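You operate a simulated robot arm through the tools that you are given. There is no shell and no other tool.

The job below is to be done with a simulated two-armed robot. You get a single attempt, and the scene is never put back.

TASK
Press the pin of the block marked 72 in to 4 mm.
Fine: Free the table, turn the block under the press and lock at HOLD; set the depth dial before pressing; leave the table locked.

Only the result counts: the job must be done as asked and must still hold three seconds after the hand-in. Knocking over, shifting, dropping, spilling or breaking anything else fails it.

THE ROBOT
Two 7-joint arms with two-finger parallel grippers on one trunk that stands fixed in place. Base frame: the origin is at the foot of the trunk, x ahead of it, y to its left, z up. Units: cm, rad, N and s.
The left shoulder is at [7, 13.4, 125.1], the right one opposite. With the tool pointing down near the work surface each hand reaches from about 10 to 64 cm from the base axis, measured 20 degrees to its own side. Payload 1.57 kg a hand.
The tool frame of a hand sits at the grasp point between the pads (the TCP): z along the fingers, y along the line on which they close. The tips reach 3 cm beyond it. Largest opening 8 cm; finger width 1.7, thickness 1.2; the body of the gripper, 4 by 8.2 cm, starts 8 cm behind the TCP.
Orientation is that of the tool frame in the base frame, as a unit quaternion [w, x, y, z]. With the fingers straight down and closing along the base's y, the tool's x points along the base's -x, its y along +y and its z along -z.

THE INTERFACE
- The arms move only by the tool send_rows. It takes "left_rows", "right_rows" or both (then of equal length, played together; a hand with none holds still); each is text: rows parted by semicolons, each of 7 numbers parted by spaces: the shift along the base's x, y, z in units of 500 mm (1.0 is 500 mm), then the turn, a rotation vector about the base's x, y, z in units of 180 degrees (1.0 is 180 degrees), then the gripper command, from -1 (shut) to 1 (fully open), values between in proportion. In form: dx dy dz wx wy wz gripper; .... A call has 1 to 20 rows; each row is the pose to reach, as a shift and turn from the pose commanded when the call began. A call with a number of a shift or a turn outside -1 to 1 is refused whole. Each row takes 0.2 s and may step no farther than 5 cm and 0.15 rad from the row before; otherwise, or with a gripper value out of range, the whole call is refused. Where a pose cannot be reached the arm comes as near as it can. A force on the tool above 40 N (or 10 N above the force at the start of the call, whichever is more), or a blocked arm, ends the call early, and 0.2 s more pass. The fingers move at their own pace (about 15.3 cm/s each) and stop on an object; they squeeze with about 43 N. The grip force told is the motor's: it shows also when the fingers shut on nothing. Time passes only in rows, and 0.2 s behind the last, so rows that repeat a pose let the fingers close. The reply holds the time, the measured pose of the TCP, the force on the tool along the base axes, the opening and the grip force, in the units named above and with some noise, with the torque about the TCP (base axes, N m) and any sound that the robot's microphone picked up.
- Cameras (640 x 400 px; columns grow to the right, rows downward): "scene" is now at [13.29, 2.86, 147.37]; the picture's right is [0.37, -0.93, 0.00], its down [-0.63, -0.25, -0.73] and it looks along [0.68, 0.27, -0.68] (base axes); focal length 307 px, centre (320, 200). "left" rides on the left gripper at [7.2, 0.7, -12.2] in its tool frame; the picture's right is [-0.09, 1.00, 0.00], its down [-0.84, -0.08, -0.54] and it looks along [-0.54, -0.05, 0.84] (tool axes); focal length 238 px, centre (320, 200). "right" rides on the right gripper at [7.2, -0.7, -12.2] in its tool frame; the picture's right is [0.09, 1.00, 0.00], its down [-0.84, 0.08, -0.54] and it looks along [-0.54, 0.05, 0.84] (tool axes); focal length 238 px, centre (320, 200). There is no depth. A picture from a camera that has moved, and an enlarged one, comes with that camera's place and axes in the base frame and with its lens. The place of the scene camera against the robot may be out by one fixed shift of up to 1.2 cm in any direction.
- camera(camera): a new picture of that camera. The clock stands still meanwhile.
- raise_lower(by): slides the trunk up (or, below 0, down) by that many cm; the arms and the scene camera ride with it, the base frame stays. It gives what a move gives, with no picture.
- pan_tilt(pan, tilt): turns the head with the scene camera to pan (to the left, within 1.501 rad either way) and tilt (down, from -0.506 to 1.204), counted from straight ahead of the robot. It gives what a move gives.
- inspect(camera, box): a new picture of the part [left, top, right, bottom] of that camera's present view, enlarged. The clock stands still meanwhile.
- hand_in(): hands the job in; it is judged then, once.

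Places have to be worked out from the pictures, the camera data and where the tool is seen. Open the grippers and draw the arms clear of the work before you hand the job in, unless the task says otherwise.

The tools are called after "Request:" as name(argument=value, ...) on one line, values as JSON. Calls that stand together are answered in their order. send_rows: Moves the arms, as the interface text tells. Its arguments: {"type":"object","properties":{"left_rows":{"type":"string"},"right_rows":{"type":"string"}},"required":[]} The other tools are called the same way: raise_lower (by) slides the trunk up or down; pan_tilt (pan, tilt) turns the head that bears the scene camera; camera (camera) takes a picture; inspect (camera, box) takes an enlarged picture of a part of a camera's view; hand_in () hands the job in.

At the start:

```text
time_s: 0.0
left_tcp_pos: [43.58, 33.57, 124.53]
left_orientation: [0.0, -0.001, 1.0, -0.001]
left_ft_force: [0.8, -0.2, 0.2]
left_torque: [0.02, 0.0, -0.01]
left_gripper_width: 8.01
left_grip_force: 0.0
right_tcp_pos: [41.28, -6.41, 124.37]
right_orientation: [0.0, 0.0, 1.0, -0.001]
right_ft_force: [0.1, 0.3, 0.7]
right_torque: [0.02, 0.01, -0.05]
right_gripper_width: 8.0
right_grip_force: 0.1
trunk travel left (down, up): [-82.5, 11.5]
head pan, tilt: [0.38, 0.75]
```

scene: 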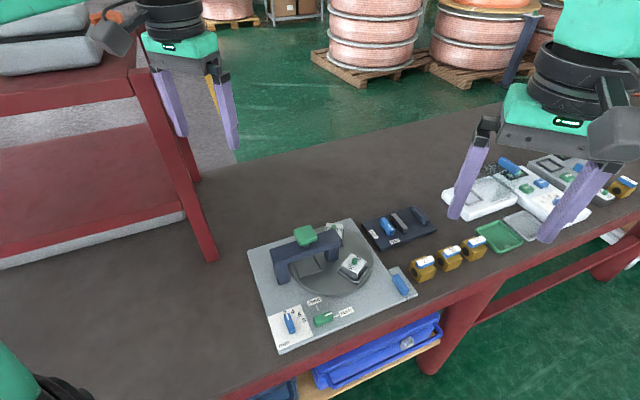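
right: 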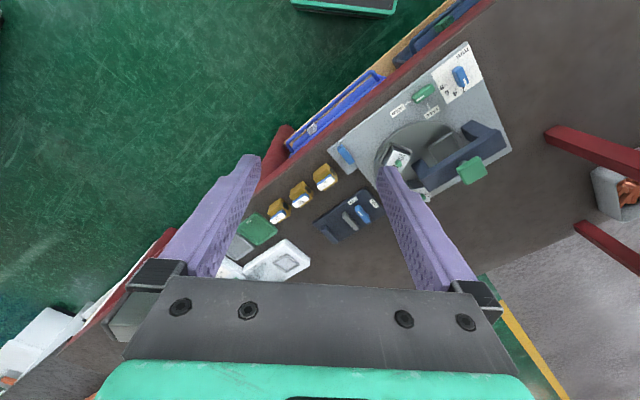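
left: 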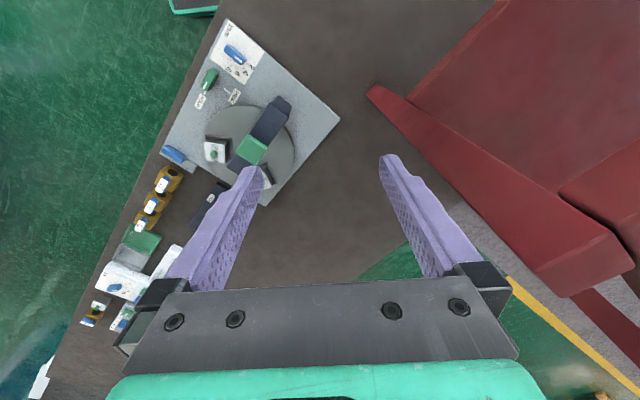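

I begin by looking closer at the work area with the scene camera.

Request:
inspect(camera="scene", box=[240, 210, 440, 360])

Request:
inspect(camera="scene", box=[260, 280, 360, 350])

Request:
inspect(camera="scene", box=[270, 215, 390, 305])

Request:
inspect(camera="left", box=[150, 20, 350, 220])

Request:
inspect(camera="right", box=[320, 40, 520, 220])

```text
2.67 times, centred on (340, 285) of scene
camera zoom: at [13.29, 2.86, 147.37], right [0.37, -0.93, 0.0], down [-0.63, -0.25, -0.73], along [0.68, 0.27, -0.68], focal length 819 px, centre (267, -27)
```

zoom: 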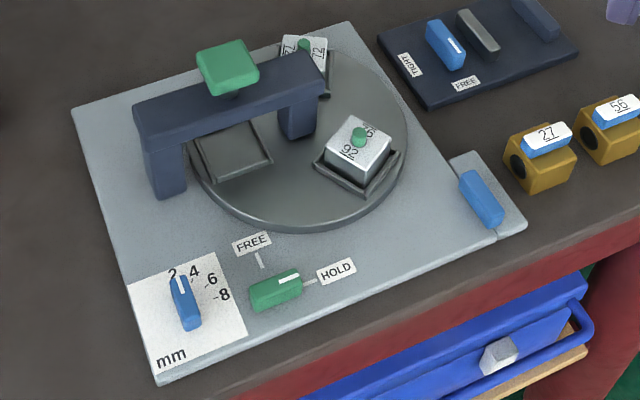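

```text
5.71 times, centred on (310, 315) of scene
camera zoom: at [13.29, 2.86, 147.37], right [0.37, -0.93, 0.0], down [-0.63, -0.25, -0.73], along [0.68, 0.27, -0.68], focal length 1755 px, centre (377, -457)
```

zoom: 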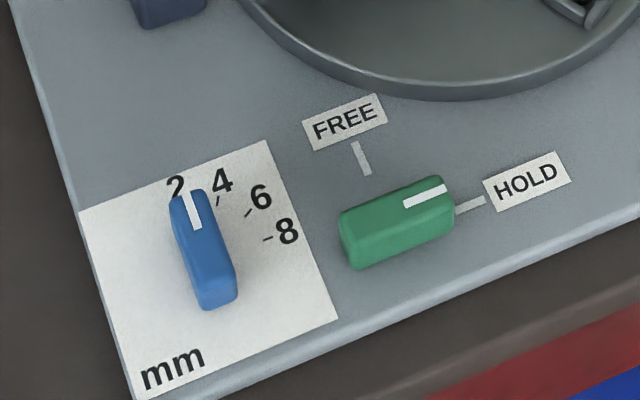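

```text
4.44 times, centred on (330, 260) of scene
camera zoom: at [13.29, 2.86, 147.37], right [0.37, -0.93, 0.0], down [-0.63, -0.25, -0.73], along [0.68, 0.27, -0.68], focal length 1365 px, centre (276, -67)
```

zoom: 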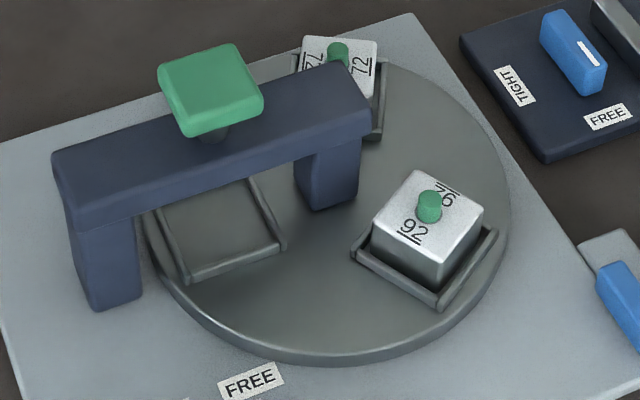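

```text
2.00 times, centred on (250, 120) of left
camera zoom: at [36.42, 34.24, 136.73], right [0.09, 1.0, 0.0], down [0.84, -0.08, 0.54], along [0.54, -0.05, -0.84], focal length 477 px, centre (460, 360)
```

zoom: 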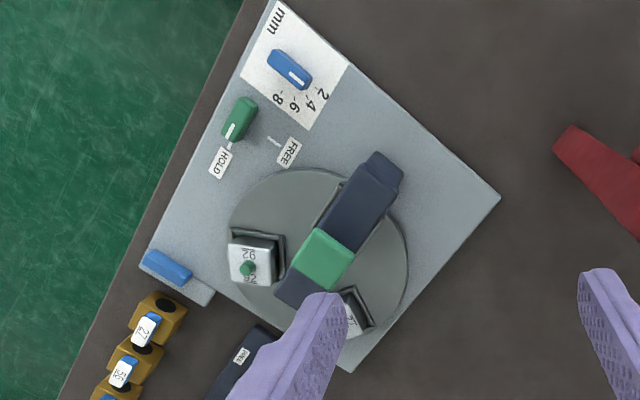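

```text
2.22 times, centred on (420, 130) of right
camera zoom: at [33.95, -7.21, 136.46], right [-0.09, 1.0, 0.0], down [0.84, 0.08, 0.54], along [0.54, 0.05, -0.84], focal length 530 px, centre (98, 356)
```

zoom: 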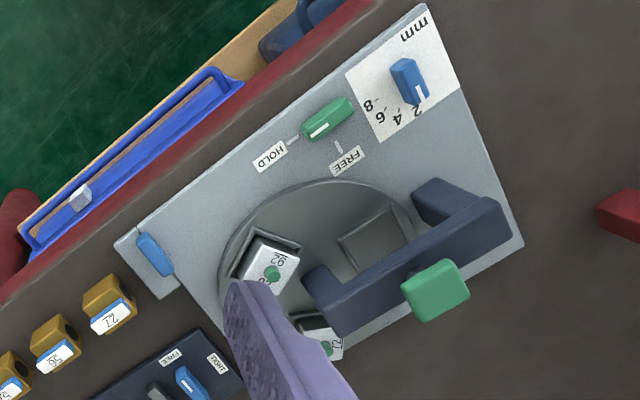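

The green HOLD/FREE knob triangulates to about (40, 13, 87), the press pad near (52, 22, 97) and the turntable centre near (55, 17). I'll move the left hand closer, well above everything, to look with its camera.

Request:
send_rows(left_rows="-0.02 -0.06 -0.04 0 0 0 1; -0.04 -0.12 -0.08 0 0 0 1; -0.06 -0.18 -0.12 0 0 0 1; -0.08 -0.24 -0.16 0 0 0 1; -0.1 -0.3 -0.2 0 0 0 1; -0.11 -0.33 -0.25 0 0 0 1; -0.11 -0.33 -0.25 0 0 0 1")

Request:
camera(camera="left")

Request:
camera(camera="scene")

```text
time_s: 1.6
left_tcp_pos: [38.05, 16.91, 111.96]
left_orientation: [0.001, -0.001, 1.0, 0.0]
left_ft_force: [0.2, 0.2, -0.2]
left_torque: [-0.01, 0.01, 0.0]
left_gripper_width: 7.98
left_grip_force: 0.0
right_tcp_pos: [41.17, -6.36, 124.28]
right_orientation: [0.001, 0.0, 1.0, -0.001]
right_ft_force: [-0.4, 0.6, -0.1]
right_torque: [-0.02, -0.01, 0.03]
right_gripper_width: 8.01
right_grip_force: 0.2
trunk travel left (down, up): [-82.5, 11.5]
head pan, tilt: [0.38, 0.75]
```

```text
taken
camera left: at [30.91, 17.7, 124.17], right [0.09, 1.0, 0.0], down [0.84, -0.08, 0.54], along [0.54, -0.05, -0.84], focal length 238 px, centre (320, 200)
```

left: 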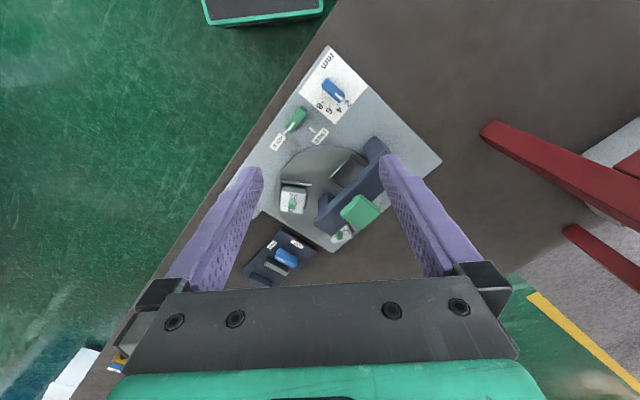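

```text
taken
camera scene: at [13.27, 2.9, 147.37], right [0.37, -0.93, 0.0], down [-0.63, -0.25, -0.73], along [0.68, 0.27, -0.68], focal length 307 px, centre (320, 200)
```

scene: 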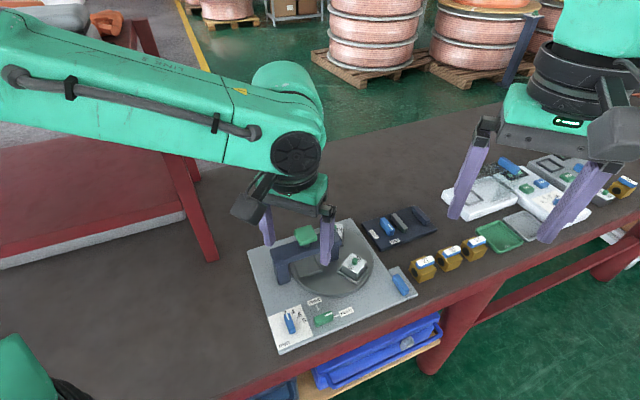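

The view is good; I'll enlarge it for exact positions.

Request:
inspect(camera="left", box=[240, 40, 450, 260])

Request:
inspect(camera="left", box=[260, 130, 400, 260])

Request:
inspect(camera="left", box=[250, 50, 390, 150])

```text
1.82 times, centred on (345, 150) of left
camera zoom: at [30.91, 17.7, 124.17], right [0.09, 1.0, 0.0], down [0.84, -0.08, 0.54], along [0.54, -0.05, -0.84], focal length 433 px, centre (274, 291)
```

zoom: 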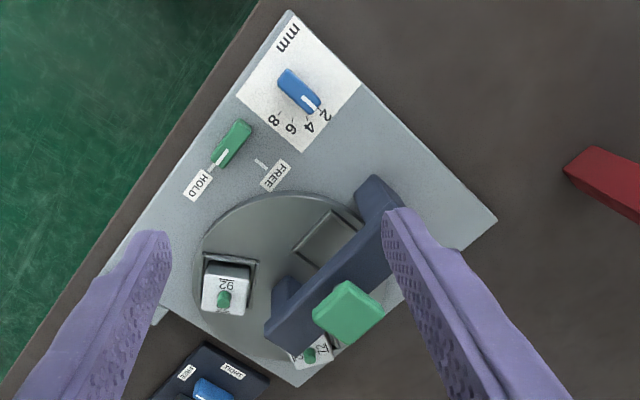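

```text
3.08 times, centred on (330, 195) of left
camera zoom: at [30.91, 17.7, 124.17], right [0.09, 1.0, 0.0], down [0.84, -0.08, 0.54], along [0.54, -0.05, -0.84], focal length 733 px, centre (289, 215)
```

zoom: 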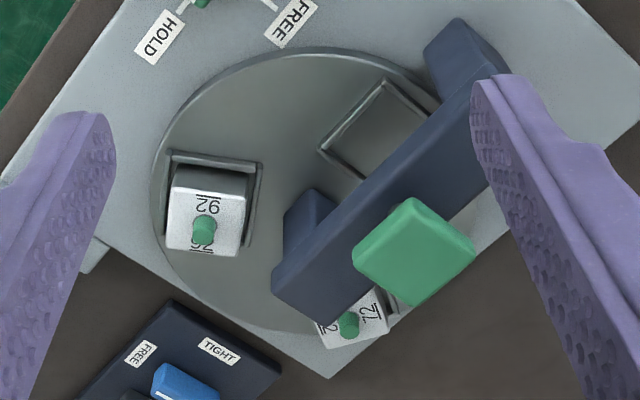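

```text
4.00 times, centred on (320, 100) of left
camera zoom: at [30.91, 17.7, 124.17], right [0.09, 1.0, 0.0], down [0.84, -0.08, 0.54], along [0.54, -0.05, -0.84], focal length 953 px, centre (320, 600)
```

zoom: 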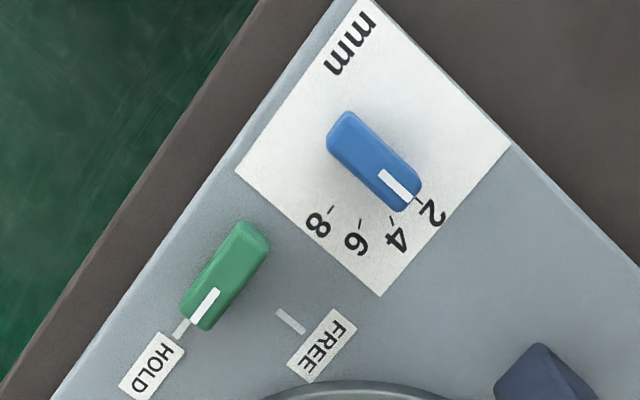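

The plate is turned about 45°: HOLD points at −45°, FREE at +45°, and dial ticks 2/4/6/8 at 45/15/−15/−45°. The block marked 72 is at the far side, and the empty nest is near the press. Next I move the left hand above the green knob, turned to −45° with the gripper part open, for a closer look.

Request:
send_rows(left_rows="0.006 -0.012 -0.04 0 0 -0.0417 0.6; 0.012 -0.024 -0.08 0 0 -0.0833 0.3; 0.018 -0.036 -0.12 0 0 -0.125 0.125; 0.024 -0.048 -0.16 0 0 -0.1667 0.125; 0.029 -0.06 -0.2 0 0 -0.2083 0.125; 0.034 -0.07 -0.24 0 0 -0.25 0.125; 0.034 -0.07 -0.26 0 0 -0.25 0.125")

Request:
camera(camera="left")

Request:
inspect(camera="scene", box=[240, 210, 440, 360])

```text
time_s: 3.2
left_tcp_pos: [39.76, 13.54, 98.91]
left_orientation: [0.0, 0.383, 0.924, 0.0]
left_ft_force: [-0.3, 0.3, 0.5]
left_torque: [-0.02, 0.02, -0.02]
left_gripper_width: 4.51
left_grip_force: 0.0
right_tcp_pos: [41.28, -6.52, 124.33]
right_orientation: [0.0, 0.0, 1.0, 0.0]
right_ft_force: [-0.1, 0.0, -0.2]
right_torque: [0.01, 0.02, -0.03]
right_gripper_width: 7.98
right_grip_force: 0.1
trunk travel left (down, up): [-82.5, 11.5]
head pan, tilt: [0.38, 0.75]
```

```text
taken
camera left: at [35.2, 19.08, 111.18], right [0.77, 0.64, 0.0], down [0.54, -0.65, 0.54], along [0.35, -0.42, -0.84], focal length 238 px, centre (320, 200)
```

left: 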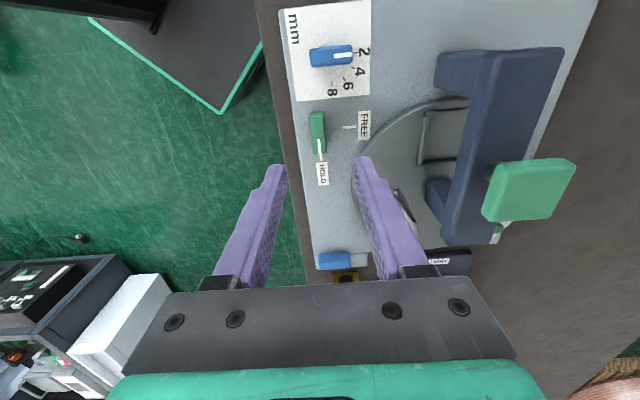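

```text
2.67 times, centred on (340, 285) of scene
camera zoom: at [13.3, 2.86, 147.37], right [0.37, -0.93, 0.0], down [-0.63, -0.25, -0.73], along [0.68, 0.27, -0.68], focal length 819 px, centre (267, -27)
```

zoom: 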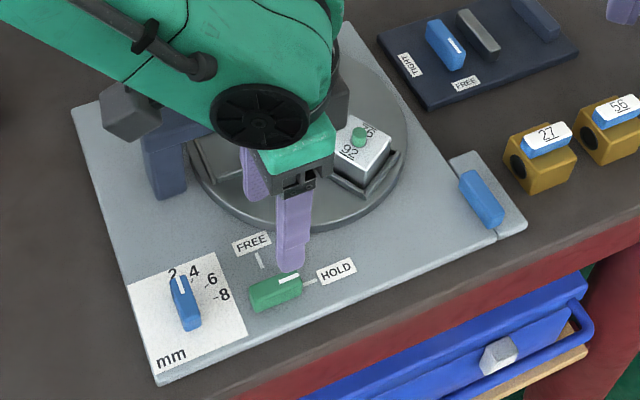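

I refine the knob, table and press geometry with enlargements of this view.

Request:
inspect(camera="left", box=[280, 0, 380, 190])

Request:
inspect(camera="left", box=[340, 30, 600, 270])

```text
2.11 times, centred on (330, 95) of left
camera zoom: at [35.2, 19.08, 111.18], right [0.77, 0.64, 0.0], down [0.54, -0.65, 0.54], along [0.35, -0.42, -0.84], focal length 502 px, centre (299, 421)
```

zoom: 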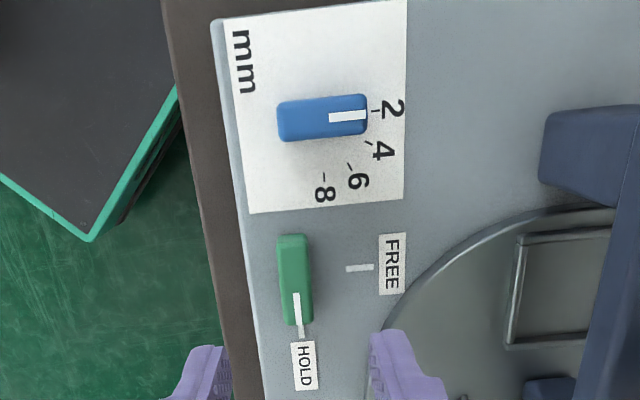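

```text
1.67 times, centred on (470, 150) of left
camera zoom: at [35.2, 19.08, 111.18], right [0.77, 0.64, 0.0], down [0.54, -0.65, 0.54], along [0.35, -0.42, -0.84], focal length 397 px, centre (70, 283)
```

zoom: 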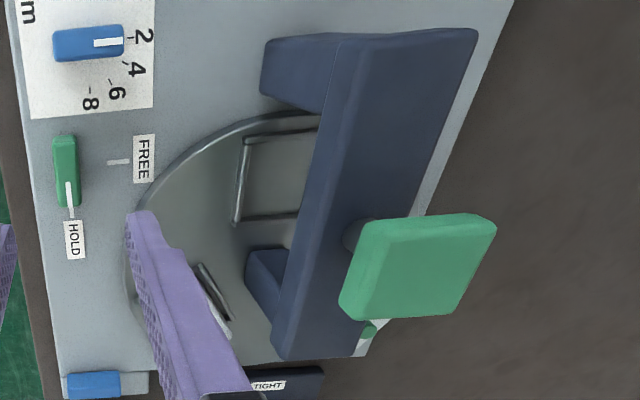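

The knob is centred near (39.6, 13.45), with its top about z 88.2. I'll lower the fingers astride it to TCP z≈89.8, without closing yet.

Request:
send_rows(left_rows="-0.003 -0.002 -0.04 0 0 0 0.125; -0.003 -0.002 -0.08 0 0 0 0.125; -0.003 -0.002 -0.12 0 0 0 0.125; -0.003 -0.002 -0.15 0 0 0 0.125; -0.003 -0.002 -0.17 0 0 0 0.125; -0.003 -0.002 -0.184 0 0 0 0.125; -0.003 -0.002 -0.184 0 0 0 0.125")

Request:
camera(camera="left")

Request:
inspect(camera="scene", box=[260, 250, 380, 350])

```text
time_s: 4.8
left_tcp_pos: [39.39, 13.89, 90.33]
left_orientation: [0.0, 0.382, 0.924, -0.001]
left_ft_force: [0.5, -0.8, 0.4]
left_torque: [0.03, 0.02, -0.02]
left_gripper_width: 4.51
left_grip_force: 0.0
left hand out of reach, approached as far as the arm can: row 6, 7
right_tcp_pos: [41.21, -6.49, 124.37]
right_orientation: [0.0, 0.0, 1.0, 0.0]
right_ft_force: [-0.2, 0.2, -0.5]
right_torque: [-0.01, 0.01, 0.02]
right_gripper_width: 8.01
right_grip_force: 0.1
trunk travel left (down, up): [-82.5, 11.5]
head pan, tilt: [0.38, 0.75]
```

```text
taken
camera left: at [34.75, 19.45, 102.44], right [0.77, 0.64, 0.0], down [0.54, -0.64, 0.54], along [0.35, -0.42, -0.84], focal length 238 px, centre (320, 200)
```

left: 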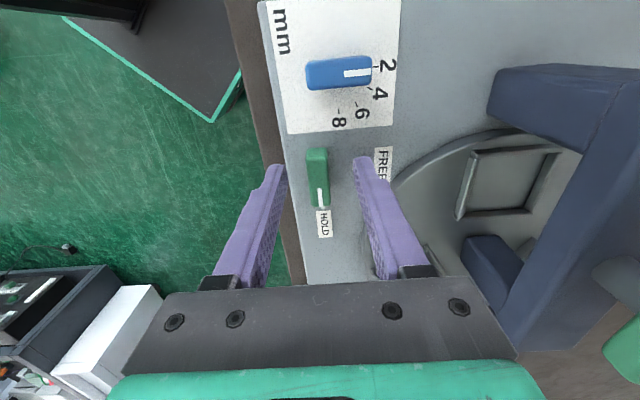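

```text
4.00 times, centred on (320, 300) of scene
camera zoom: at [13.29, 2.84, 147.37], right [0.37, -0.93, 0.0], down [-0.63, -0.25, -0.73], along [0.68, 0.27, -0.68], focal length 1229 px, centre (320, -200)
```

zoom: 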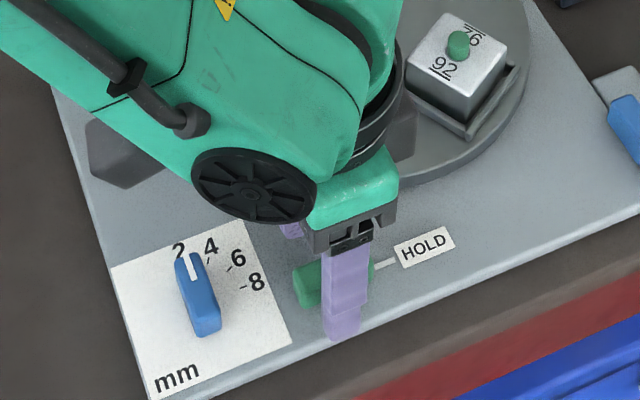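

The arm runs out of reach downward, so the trunk must come down. I raise both hands first so that they stay clear.

Request:
send_rows(left_rows="0.003 -0.004 0.08 0 0 0 0.125; 0.003 -0.004 0.16 0 0 0 0.125; 0.003 -0.004 0.24 0 0 0 0.125; 0.003 -0.004 0.32 0 0 0 0.125; 0.003 -0.004 0.4 0 0 0 0.125; 0.003 -0.004 0.48 0 0 0 0.125; 0.003 -0.004 0.56 0 0 0 0.125; 0.003 -0.004 0.6 0 0 0 0.125", right_rows="0 0 0.03 0 0 0 1; 0 0 0.06 0 0 0 1; 0 0 0.09 0 0 0 1; 0 0 0.12 0 0 0 1; 0 0 0.15 0 0 0 1; 0 0 0.18 0 0 0 1; 0 0 0.2 0 0 0 1; 0 0 0.2 0 0 0 1")

```text
time_s: 6.6
left_tcp_pos: [39.39, 13.64, 120.39]
left_orientation: [0.0, 0.382, 0.924, 0.0]
left_ft_force: [0.4, 0.3, -0.4]
left_torque: [-0.01, 0.0, -0.01]
left_gripper_width: 4.48
left_grip_force: 0.1
right_tcp_pos: [41.28, -6.58, 134.35]
right_orientation: [0.0, 0.0, 1.0, 0.0]
right_ft_force: [-0.1, -0.9, -0.2]
right_torque: [0.0, 0.0, 0.01]
right_gripper_width: 8.01
right_grip_force: 0.0
trunk travel left (down, up): [-82.5, 11.5]
head pan, tilt: [0.38, 0.75]
```

Hands are up at z 120 and 134. I lower the trunk by 22 cm.

Request:
raise_lower(by=-22)

Request:
camera(camera="scene")

Request:
camera(camera="left")

```text
time_s: 8.9
left_tcp_pos: [39.5, 13.81, 98.42]
left_orientation: [0.0, 0.381, 0.925, 0.0]
left_ft_force: [0.6, -0.2, -0.9]
left_torque: [0.01, -0.02, 0.0]
left_gripper_width: 4.52
left_grip_force: 0.1
right_tcp_pos: [41.16, -6.41, 112.28]
right_orientation: [0.0, -0.002, 1.0, 0.0]
right_ft_force: [0.1, 0.0, 0.3]
right_torque: [-0.03, -0.02, -0.03]
right_gripper_width: 8.0
right_grip_force: 0.1
trunk travel left (down, up): [-60.5, 33.5]
head pan, tilt: [0.38, 0.75]
```

```text
taken
camera scene: at [13.27, 2.85, 125.38], right [0.37, -0.93, 0.0], down [-0.63, -0.25, -0.73], along [0.68, 0.27, -0.68], focal length 307 px, centre (320, 200)
```

scene: 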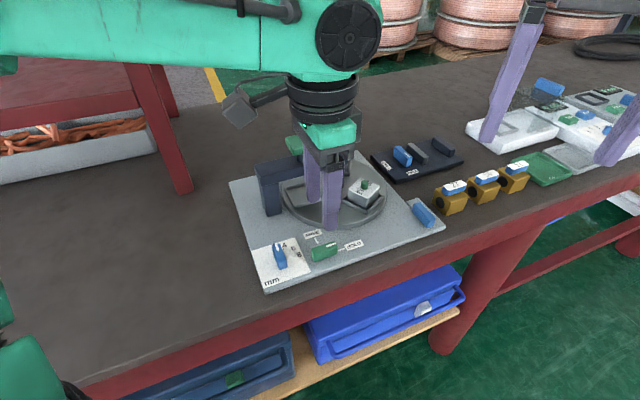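

```text
taken
camera left: at [34.92, 19.24, 110.57], right [0.77, 0.64, 0.0], down [0.54, -0.65, 0.54], along [0.35, -0.42, -0.84], focal length 238 px, centre (320, 200)
```

left: 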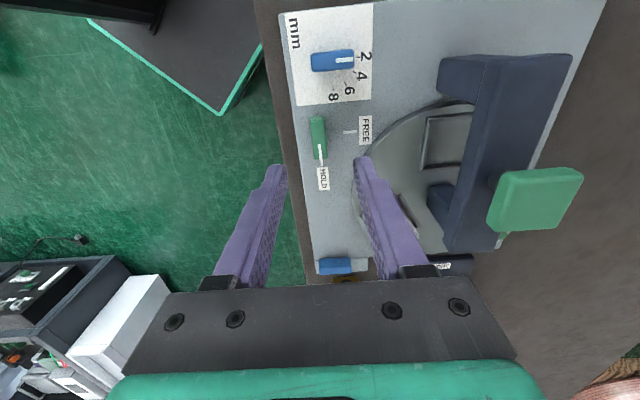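

Now I descend astride the knob to TCP z≈89.8.

Request:
send_rows(left_rows="0.002 -0.005 -0.05 0 0 0 0.125; 0.002 -0.005 -0.1 0 0 0 0.125; 0.002 -0.005 -0.14 0 0 0 0.125; 0.002 -0.005 -0.16 0 0 0 0.125; 0.002 -0.005 -0.172 0 0 0 0.125; 0.002 -0.005 -0.172 0 0 0 0.125")

Request:
inspect(camera="left", box=[240, 80, 400, 240])

Request:
inspect(camera="scene", box=[260, 180, 380, 300])

```text
time_s: 10.3
left_tcp_pos: [39.55, 13.55, 89.83]
left_orientation: [-0.001, 0.381, 0.924, 0.001]
left_ft_force: [-1.1, 0.2, 0.3]
left_torque: [0.03, 0.02, 0.02]
left_gripper_width: 4.51
left_grip_force: 0.0
right_tcp_pos: [41.13, -6.52, 112.31]
right_orientation: [0.0, 0.001, 1.0, 0.0]
right_ft_force: [-0.5, 0.7, 0.8]
right_torque: [0.06, -0.02, 0.0]
right_gripper_width: 7.97
right_grip_force: 0.1
trunk travel left (down, up): [-60.5, 33.5]
head pan, tilt: [0.38, 0.75]
```

```text
2.50 times, centred on (320, 160) of left
camera zoom: at [35.03, 19.03, 101.94], right [0.77, 0.64, 0.0], down [0.54, -0.65, 0.54], along [0.35, -0.42, -0.84], focal length 596 px, centre (320, 300)
```

zoom: 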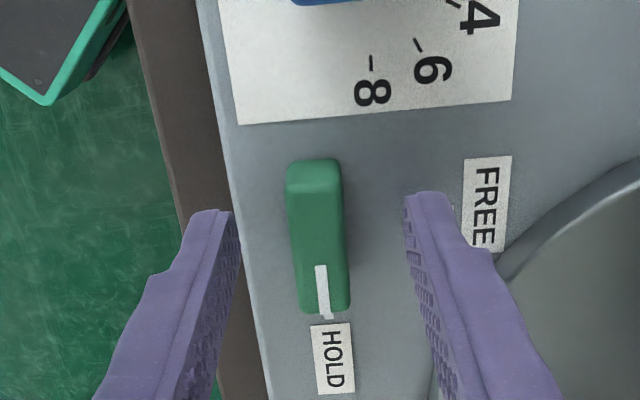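

```text
3.33 times, centred on (320, 240) of scene
camera zoom: at [13.28, 2.85, 125.37], right [0.37, -0.93, 0.0], down [-0.63, -0.25, -0.73], along [0.68, 0.27, -0.68], focal length 1024 px, centre (320, 67)
```

zoom: 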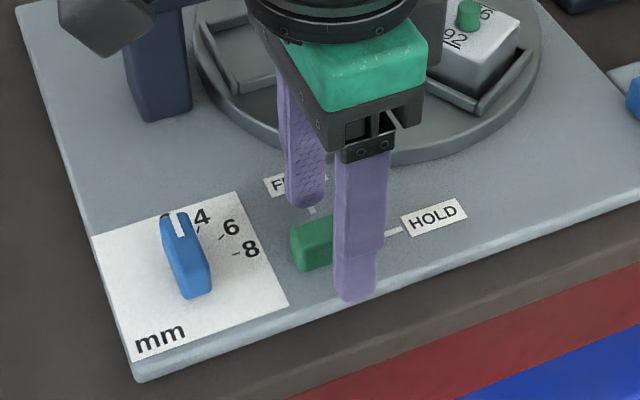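

The knob sits centred between the fingers. I go down 0.4 cm and close on it.

Request:
send_rows(left_rows="0 0 -0.008 0 0 0 0.125; 0 0 -0.008 0 0 0 -0.3; 0 0 -0.008 0 0 0 -0.6; 0 0 -0.008 0 0 0 -1; 0 0 -0.008 0 0 0 -1")

Request:
inspect(camera="left", box=[240, 80, 400, 240])

```text
time_s: 11.5
left_tcp_pos: [39.69, 13.38, 89.41]
left_orientation: [0.0, 0.382, 0.924, 0.0]
left_ft_force: [-2.4, -1.8, -2.3]
left_torque: [-0.34, -0.33, 0.0]
left_gripper_width: 1.49
left_grip_force: 30.9
right_tcp_pos: [41.18, -6.5, 112.22]
right_orientation: [0.0, 0.0, 1.0, 0.0]
right_ft_force: [0.0, 0.4, -1.1]
right_torque: [0.0, 0.0, 0.02]
right_gripper_width: 7.99
right_grip_force: 0.0
trunk travel left (down, up): [-60.5, 33.5]
head pan, tilt: [0.38, 0.75]
```

```text
2.50 times, centred on (320, 160) of left
camera zoom: at [35.01, 18.99, 101.57], right [0.77, 0.64, 0.0], down [0.54, -0.65, 0.54], along [0.35, -0.42, -0.84], focal length 596 px, centre (320, 300)
```

zoom: 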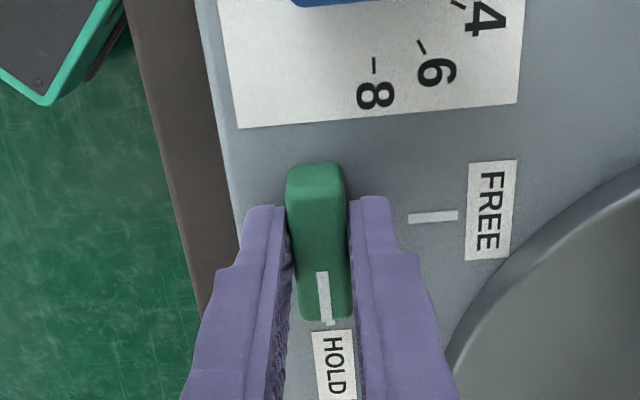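

Gripped (1.5 cm width). Now I turn the knob +90° (counter-clockwise from above) from HOLD to FREE.

Request:
send_rows(left_rows="0 0 -0.008 0 0 0.0417 -1; 0 0 -0.008 0 0 0.0833 -1; 0 0 -0.008 0 0 0.125 -1; 0 0 -0.008 0 0 0.1667 -1; 0 0 -0.008 0 0 0.2083 -1; 0 0 -0.008 0 0 0.25 -1; 0 0 -0.008 0 0 0.2917 -1; 0 0 -0.008 0 0 0.3333 -1; 0 0 -0.008 0 0 0.375 -1; 0 0 -0.008 0 0 0.4167 -1; 0 0 -0.008 0 0 0.4583 -1; 0 0 -0.008 0 0 0.5 -1; 0 0 -0.008 0 0 0.5 -1")

Request:
camera(camera="left")

Request:
inspect(camera="scene", box=[240, 160, 440, 300])

```text
time_s: 14.3
left_tcp_pos: [39.53, 12.97, 89.14]
left_orientation: [0.002, -0.383, 0.924, 0.001]
left_ft_force: [6.2, -14.5, 21.8]
left_torque: [-0.37, -0.19, -0.08]
left_gripper_width: 1.46
left_grip_force: 30.8
right_tcp_pos: [41.04, -7.0, 112.36]
right_orientation: [0.0, 0.0, 1.0, 0.001]
right_ft_force: [-1.2, -0.2, 0.1]
right_torque: [-0.03, -0.03, 0.01]
right_gripper_width: 8.01
right_grip_force: 0.2
trunk travel left (down, up): [-60.5, 33.5]
head pan, tilt: [0.38, 0.75]
```

```text
taken
camera left: at [34.04, 8.37, 101.26], right [-0.64, 0.77, 0.0], down [0.64, 0.54, 0.55], along [0.42, 0.35, -0.84], focal length 238 px, centre (320, 200)
```

left: 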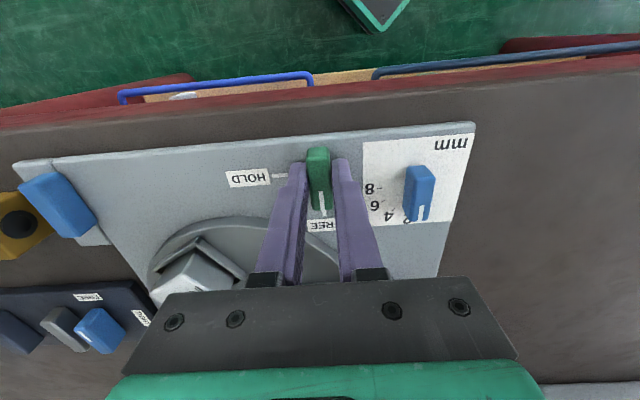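

```text
2.86 times, centred on (340, 230) of scene
camera zoom: at [13.14, 2.39, 125.4], right [0.37, -0.93, 0.0], down [-0.63, -0.25, -0.73], along [0.68, 0.28, -0.68], focal length 878 px, centre (263, 114)
```

zoom: 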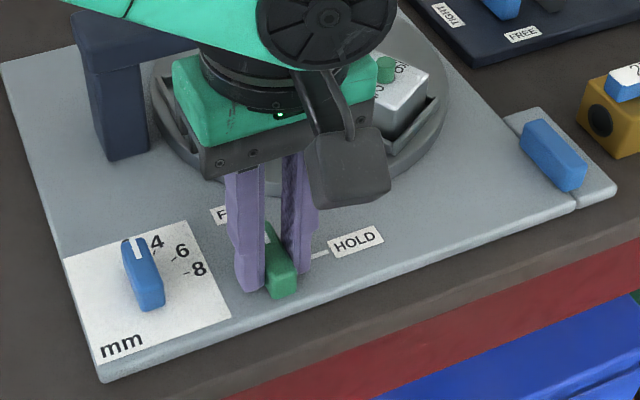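

The knob now points to FREE, and the extra 0.4 cm I commanded is pressing the tips on the plate. I ease up, release and check the readings.

Request:
send_rows(left_rows="0 0 0.012 0 0 0 -1; 0 0 0.012 0 0 0 -0.6; 0 0 0.012 0 0 0 0; 0 0 0.012 0 0 0 0.1; 0 0 0.012 0 0 0 0.1")

Request:
camera(camera="left")

Request:
inspect(camera="scene", box=[240, 160, 440, 300])

```text
time_s: 15.5
left_tcp_pos: [39.63, 13.48, 89.53]
left_orientation: [0.0, -0.383, 0.924, 0.0]
left_ft_force: [-0.3, -0.2, 0.1]
left_torque: [0.02, 0.01, -0.02]
left_gripper_width: 4.4
left_grip_force: 0.1
right_tcp_pos: [41.16, -6.47, 112.36]
right_orientation: [-0.001, 0.0, 1.0, 0.0]
right_ft_force: [0.1, -0.5, 0.6]
right_torque: [-0.03, 0.03, 0.02]
right_gripper_width: 7.99
right_grip_force: 0.1
trunk travel left (down, up): [-60.5, 33.5]
head pan, tilt: [0.38, 0.75]
```

```text
taken
camera left: at [34.08, 8.83, 101.75], right [-0.64, 0.77, 0.0], down [0.65, 0.54, 0.54], along [0.42, 0.35, -0.84], focal length 238 px, centre (320, 200)
```

left: 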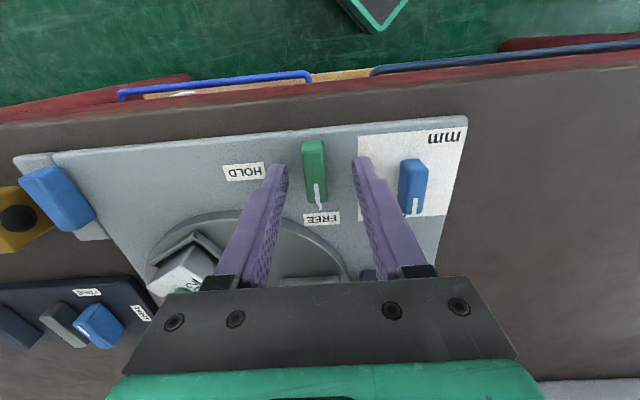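

```text
2.86 times, centred on (340, 230) of scene
camera zoom: at [13.25, 2.86, 125.38], right [0.37, -0.93, 0.0], down [-0.63, -0.25, -0.73], along [0.68, 0.27, -0.68], focal length 878 px, centre (263, 114)
```

zoom: 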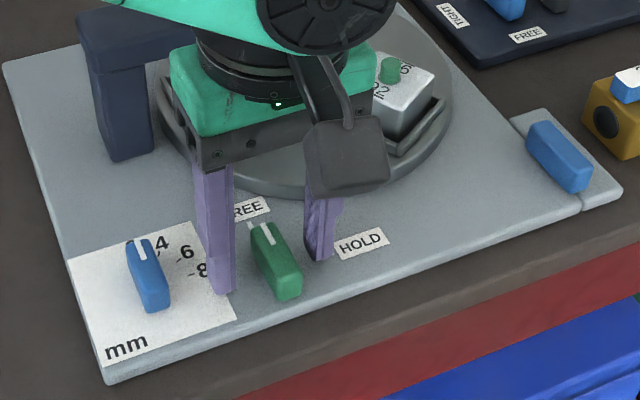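

The knob points at FREE and the forces are nil. Next is the depth dial near (36.2, 19.1), whose bar lies along 45°, so the present hand angle suits it; I go up, over and look.

Request:
send_rows(left_rows="0 0 0.06 0 0 0 0.1; 0 0 0.12 0 0 0 0.1; -0.034 0.056 0.12 0 0 0 0.1; -0.068 0.112 0.12 0 0 0 0.1; -0.068 0.112 0.08 0 0 0 0.1; -0.068 0.112 0.06 0 0 0 0.1")

Request:
camera(camera="left")

Request:
inspect(camera="left", box=[240, 80, 400, 240])

```text
time_s: 16.9
left_tcp_pos: [36.17, 19.06, 92.39]
left_orientation: [0.0, -0.383, 0.924, 0.0]
left_ft_force: [0.6, -0.3, 0.3]
left_torque: [-0.01, -0.02, -0.01]
left_gripper_width: 4.41
left_grip_force: 0.0
right_tcp_pos: [41.14, -6.4, 112.43]
right_orientation: [0.0, 0.0, 1.0, 0.0]
right_ft_force: [0.9, 1.1, -0.6]
right_torque: [-0.04, 0.02, 0.01]
right_gripper_width: 7.99
right_grip_force: 0.0
trunk travel left (down, up): [-60.5, 33.5]
head pan, tilt: [0.38, 0.75]
```

```text
taken
camera left: at [30.73, 14.43, 104.74], right [-0.64, 0.77, 0.0], down [0.65, 0.54, 0.54], along [0.42, 0.35, -0.84], focal length 238 px, centre (320, 200)
```

left: 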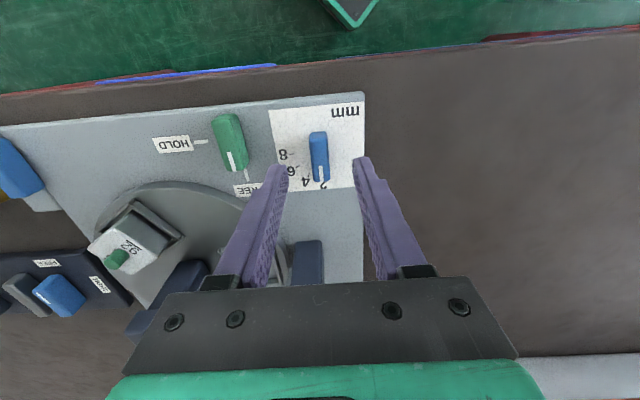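

```text
2.50 times, centred on (320, 160) of left
camera zoom: at [30.73, 14.43, 104.74], right [-0.64, 0.77, 0.0], down [0.65, 0.54, 0.54], along [0.42, 0.35, -0.84], focal length 596 px, centre (320, 300)
```

zoom: 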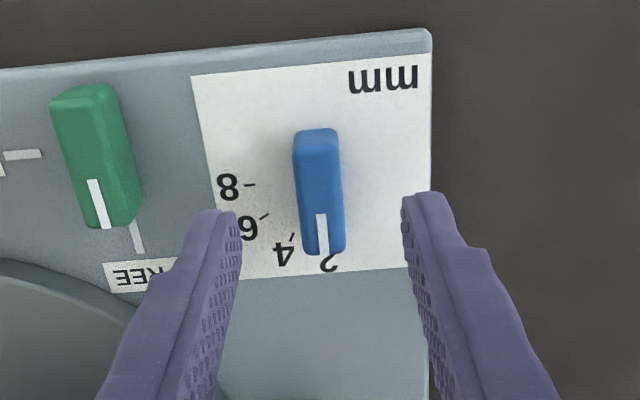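

The dial is centred in the gripper at present. I lower to TCP z≈89.6, close, and then turn −30° to bring the mark from 2 to 4.

Request:
send_rows(left_rows="0 0 -0.03 0 0 0 0.1; 0 0 -0.05 0 0 0 0.1; 0 0 -0.056 0 0 0 0.1; 0 0 -0.056 0 0 0 -0.3; 0 0 -0.056 0 0 0 -0.6; 0 0 -0.056 0 0 0 -1; 0 0 -0.056 0 0 0 -1")

Request:
inspect(camera="left", box=[240, 80, 400, 240])

```text
time_s: 18.5
left_tcp_pos: [36.25, 18.98, 89.75]
left_orientation: [0.0, -0.384, 0.923, 0.0]
left_ft_force: [0.8, -1.6, -0.9]
left_torque: [-0.07, -0.1, -0.05]
left_gripper_width: 1.4
left_grip_force: 30.9
right_tcp_pos: [41.35, -6.52, 112.28]
right_orientation: [-0.001, -0.001, 1.0, 0.0]
right_ft_force: [0.4, 0.9, 1.4]
right_torque: [-0.01, 0.01, 0.0]
right_gripper_width: 8.01
right_grip_force: 0.1
trunk travel left (down, up): [-60.5, 33.5]
head pan, tilt: [0.38, 0.75]
```

```text
2.50 times, centred on (320, 160) of left
camera zoom: at [30.73, 14.4, 101.96], right [-0.64, 0.77, 0.0], down [0.65, 0.54, 0.54], along [0.42, 0.35, -0.84], focal length 596 px, centre (320, 300)
```

zoom: 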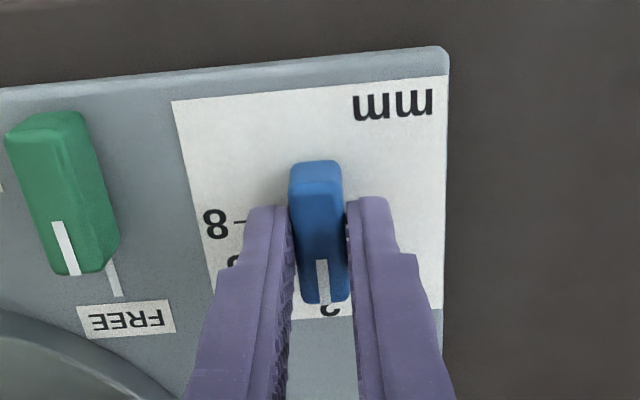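

Gripped cleanly. I turn it −30°.

Request:
send_rows(left_rows="0 0 0 0 0 -0.0417 -1; 0 0 0 0 0 -0.0833 -1; 0 0 0 0 0 -0.125 -1; 0 0 0 0 0 -0.1667 -1; 0 0 0 0 0 -0.1667 -1")

Request:
inspect(camera="left", box=[240, 80, 400, 240])

Request:
inspect(camera="scene", box=[240, 220, 340, 300])

```text
time_s: 19.7
left_tcp_pos: [36.29, 19.03, 89.71]
left_orientation: [0.0, -0.13, 0.991, 0.0]
left_ft_force: [-0.1, 0.0, -1.3]
left_torque: [0.05, -0.08, 0.0]
left_gripper_width: 1.39
left_grip_force: 30.0
right_tcp_pos: [41.26, -6.44, 112.32]
right_orientation: [0.0, 0.001, 1.0, -0.001]
right_ft_force: [0.1, -0.1, 0.5]
right_torque: [0.01, 0.01, -0.02]
right_gripper_width: 7.98
right_grip_force: 0.0
trunk travel left (down, up): [-60.5, 33.5]
head pan, tilt: [0.38, 0.75]
```

```text
2.50 times, centred on (320, 160) of left
camera zoom: at [29.13, 17.87, 101.96], right [-0.17, 0.99, 0.0], down [0.83, 0.14, 0.54], along [0.53, 0.09, -0.84], focal length 596 px, centre (320, 300)
```

zoom: 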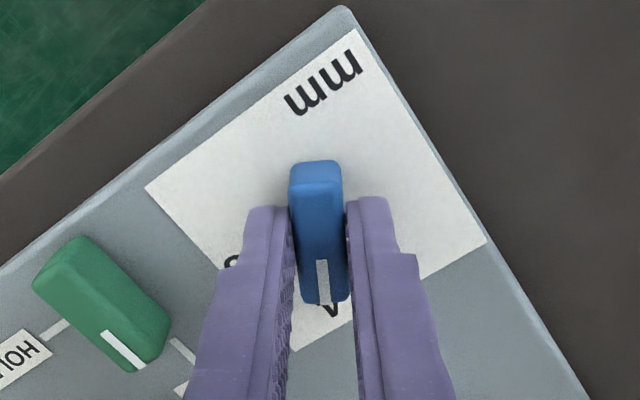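

```text
5.00 times, centred on (290, 260) of scene
camera zoom: at [13.3, 2.88, 125.37], right [0.37, -0.93, 0.0], down [-0.63, -0.25, -0.73], along [0.68, 0.27, -0.68], focal length 1536 px, centre (470, -100)
```

zoom: 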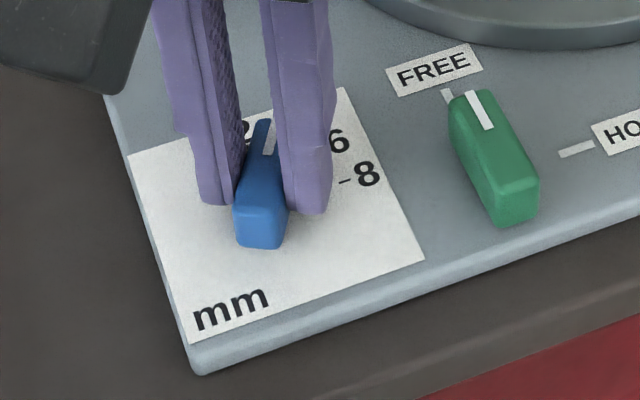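

I release the dial, rise straight up a few cm, and check where the mark points.

Request:
send_rows(left_rows="0 0 0 0 0 0 -0.5; 0 0 0 0 0 0 0; 0 0 0 0 0 0 0.1; 0 0 0.06 0 0 0 0.1; 0 0 0.12 0 0 0 0.1; 0 0 0.12 0 0 0 0.1")

Request:
inspect(camera="left", box=[240, 60, 400, 220])

Request:
camera(camera="left")

Request:
inspect(camera="scene", box=[240, 220, 340, 300])

```text
time_s: 21.1
left_tcp_pos: [36.2, 19.12, 95.89]
left_orientation: [0.0, -0.132, 0.991, 0.001]
left_ft_force: [-1.2, 0.4, -0.1]
left_torque: [-0.02, 0.0, 0.02]
left_gripper_width: 4.41
left_grip_force: 0.0
right_tcp_pos: [41.3, -6.57, 112.29]
right_orientation: [0.001, 0.0, 1.0, 0.0]
right_ft_force: [0.5, -0.4, 0.4]
right_torque: [-0.01, -0.02, 0.01]
right_gripper_width: 8.0
right_grip_force: 0.1
trunk travel left (down, up): [-60.5, 33.5]
head pan, tilt: [0.38, 0.75]
```

```text
2.50 times, centred on (320, 140) of left
camera zoom: at [29.08, 17.86, 108.03], right [-0.17, 0.99, 0.0], down [0.83, 0.14, 0.54], along [0.53, 0.09, -0.84], focal length 596 px, centre (320, 350)
```

zoom: 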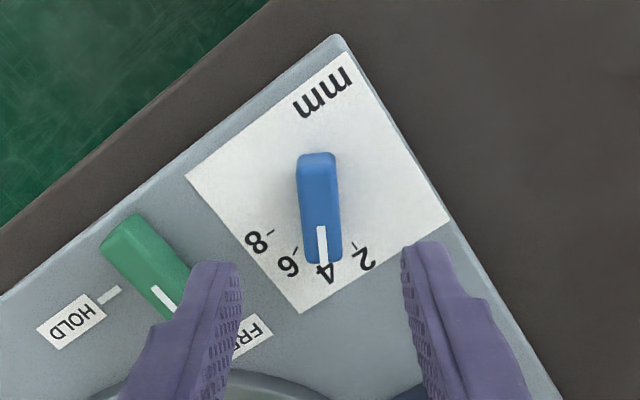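

```text
taken
camera left: at [29.08, 17.86, 108.03], right [-0.17, 0.99, 0.0], down [0.83, 0.14, 0.54], along [0.53, 0.09, -0.84], focal length 238 px, centre (320, 200)
```

left: 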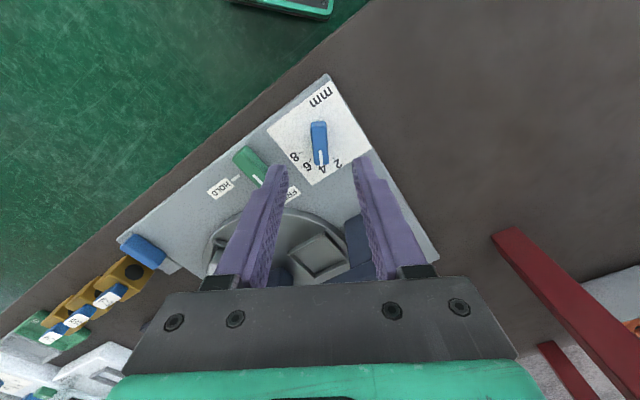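

```text
5.00 times, centred on (290, 260) of scene
camera zoom: at [13.31, 2.87, 125.37], right [0.37, -0.93, 0.0], down [-0.63, -0.25, -0.73], along [0.68, 0.27, -0.68], focal length 1536 px, centre (470, -100)
```

zoom: 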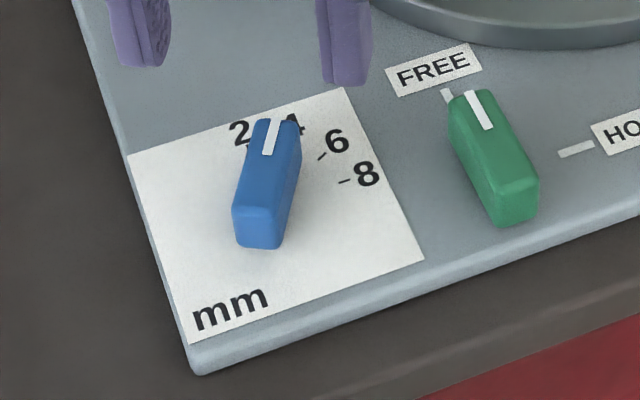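

The dial mark sits at 4 (midway between the 2 and 6 ticks), and the table lock is at FREE. Now I raise the hand for a good view of the turntable.

Request:
send_rows(left_rows="0.02 -0.01 0.08 0 0 0 0.4; 0.05 -0.03 0.16 0 0 0 0.8; 0.09 -0.05 0.22 0 0 0 1; 0.13 -0.08 0.26 0 0 0 1; 0.15 -0.1 0.28 0 0 0 1; 0.15 -0.1 0.28 0 0 0 1")

Request:
camera(camera="left")

Request:
inspect(camera="left", box=[220, 80, 460, 270])

Request:
inspect(camera="scene", box=[220, 130, 460, 290])

```text
time_s: 22.5
left_tcp_pos: [43.6, 14.09, 109.87]
left_orientation: [0.0, -0.132, 0.991, 0.0]
left_ft_force: [-0.9, 0.2, 0.4]
left_torque: [-0.03, 0.01, -0.03]
left_gripper_width: 7.99
left_grip_force: 0.2
right_tcp_pos: [41.07, -6.31, 112.39]
right_orientation: [0.0, -0.001, 1.0, 0.001]
right_ft_force: [-0.1, -0.5, -0.1]
right_torque: [0.01, 0.0, -0.02]
right_gripper_width: 8.0
right_grip_force: 0.1
trunk travel left (down, up): [-60.5, 33.5]
head pan, tilt: [0.38, 0.75]
```

```text
taken
camera left: at [36.53, 12.84, 122.02], right [-0.17, 0.99, 0.0], down [0.83, 0.14, 0.54], along [0.53, 0.09, -0.84], focal length 238 px, centre (320, 200)
```

left: 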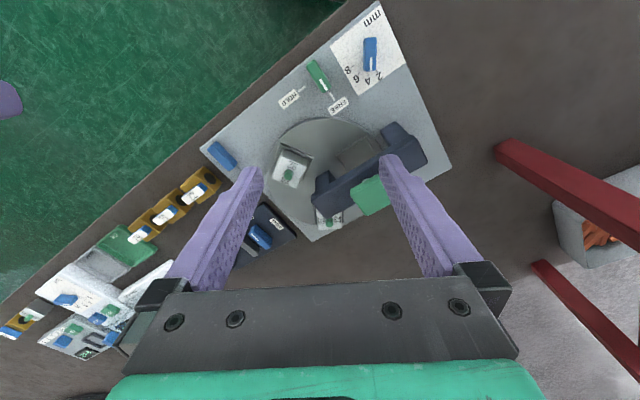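

```text
2.11 times, centred on (340, 175) of left
camera zoom: at [36.53, 12.84, 122.02], right [-0.17, 0.99, 0.0], down [0.83, 0.14, 0.54], along [0.53, 0.09, -0.84], focal length 502 px, centre (278, 253)
```

zoom: 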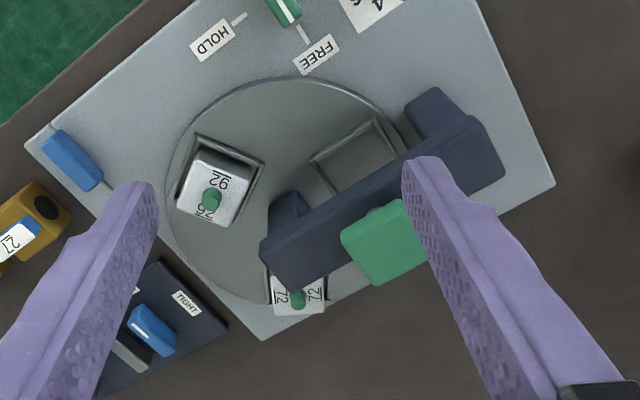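

```text
2.50 times, centred on (340, 210) of scene
camera zoom: at [13.21, 2.85, 125.38], right [0.37, -0.93, 0.0], down [-0.63, -0.25, -0.73], along [0.68, 0.27, -0.68], focal length 768 px, centre (270, 175)
```

zoom: 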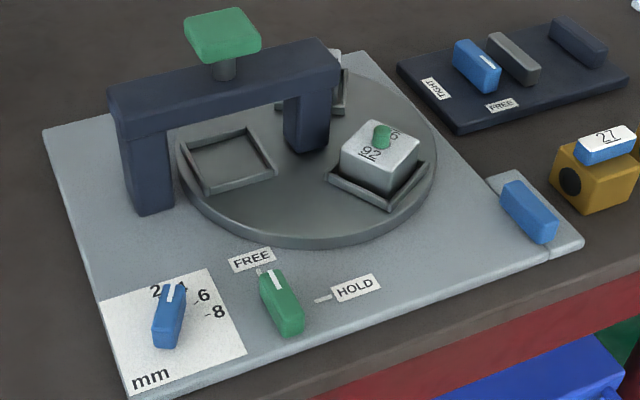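

The turntable centre is about (54.2, 16.9) with nests at r≈6.2; the empty nest is at the press station (135°), 92 at −105° and 72 at 15°, so the table needs +120°. I'll push with closed fingertips against the rim of the 92 nest, starting from just behind it at (48.8, 11.9).

Request:
send_rows(left_rows="0.025 -0.011 -0.04 0 0 -0.042 0.5; 0.05 -0.022 -0.08 0 0 -0.084 0; 0.075 -0.033 -0.12 0 0 -0.126 -0.5; 0.102 -0.043 -0.17 0 0 -0.168 -1; 0.102 -0.043 -0.238 0 0 -0.168 -1; 0.102 -0.043 -0.3 0 0 -0.168 -1; 0.102 -0.043 -0.34 0 0 -0.168 -1; 0.102 -0.043 -0.34 0 0 -0.168 -1")

Request:
camera(camera="left")

Request:
inspect(camera="scene", box=[240, 130, 440, 290])

```text
time_s: 24.3
left_tcp_pos: [48.78, 12.04, 92.73]
left_orientation: [0.0, 0.132, 0.991, 0.0]
left_ft_force: [0.1, -0.8, 0.2]
left_torque: [-0.02, -0.01, -0.01]
left_gripper_width: 0.03
left_grip_force: 21.4
left hand out of reach, approached as far as the arm can: row 3, 4
right_tcp_pos: [41.16, -6.49, 112.2]
right_orientation: [-0.001, 0.0, 1.0, 0.0]
right_ft_force: [-0.4, 0.1, 0.2]
right_torque: [0.0, 0.06, 0.0]
right_gripper_width: 8.0
right_grip_force: 0.0
trunk travel left (down, up): [-60.5, 33.5]
head pan, tilt: [0.38, 0.75]
```

```text
taken
camera left: at [42.07, 14.43, 104.9], right [0.35, 0.94, 0.0], down [0.79, -0.29, 0.54], along [0.51, -0.19, -0.84], focal length 238 px, centre (320, 200)
```

left: 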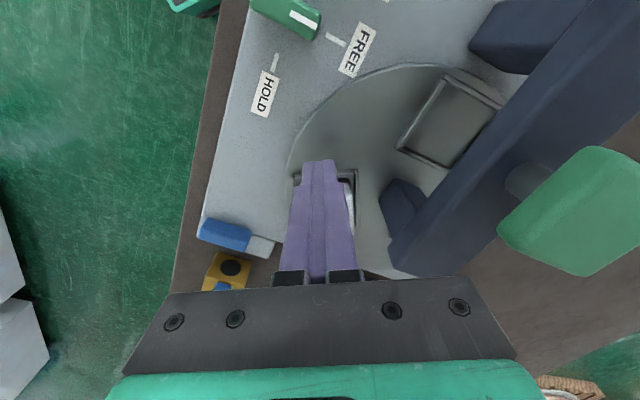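

```text
2.50 times, centred on (340, 210) of scene
camera zoom: at [13.3, 2.85, 125.37], right [0.37, -0.93, 0.0], down [-0.63, -0.25, -0.73], along [0.68, 0.27, -0.68], focal length 768 px, centre (270, 175)
```

zoom: 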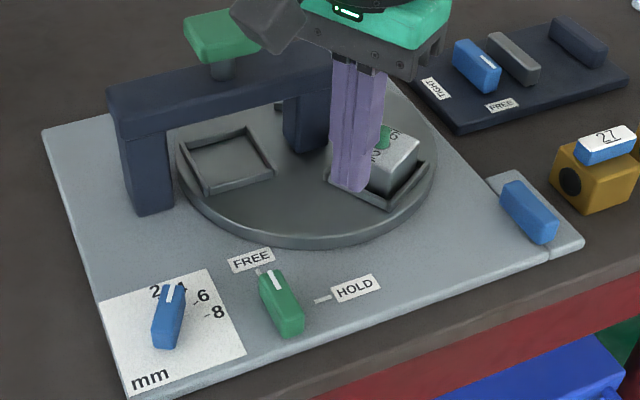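

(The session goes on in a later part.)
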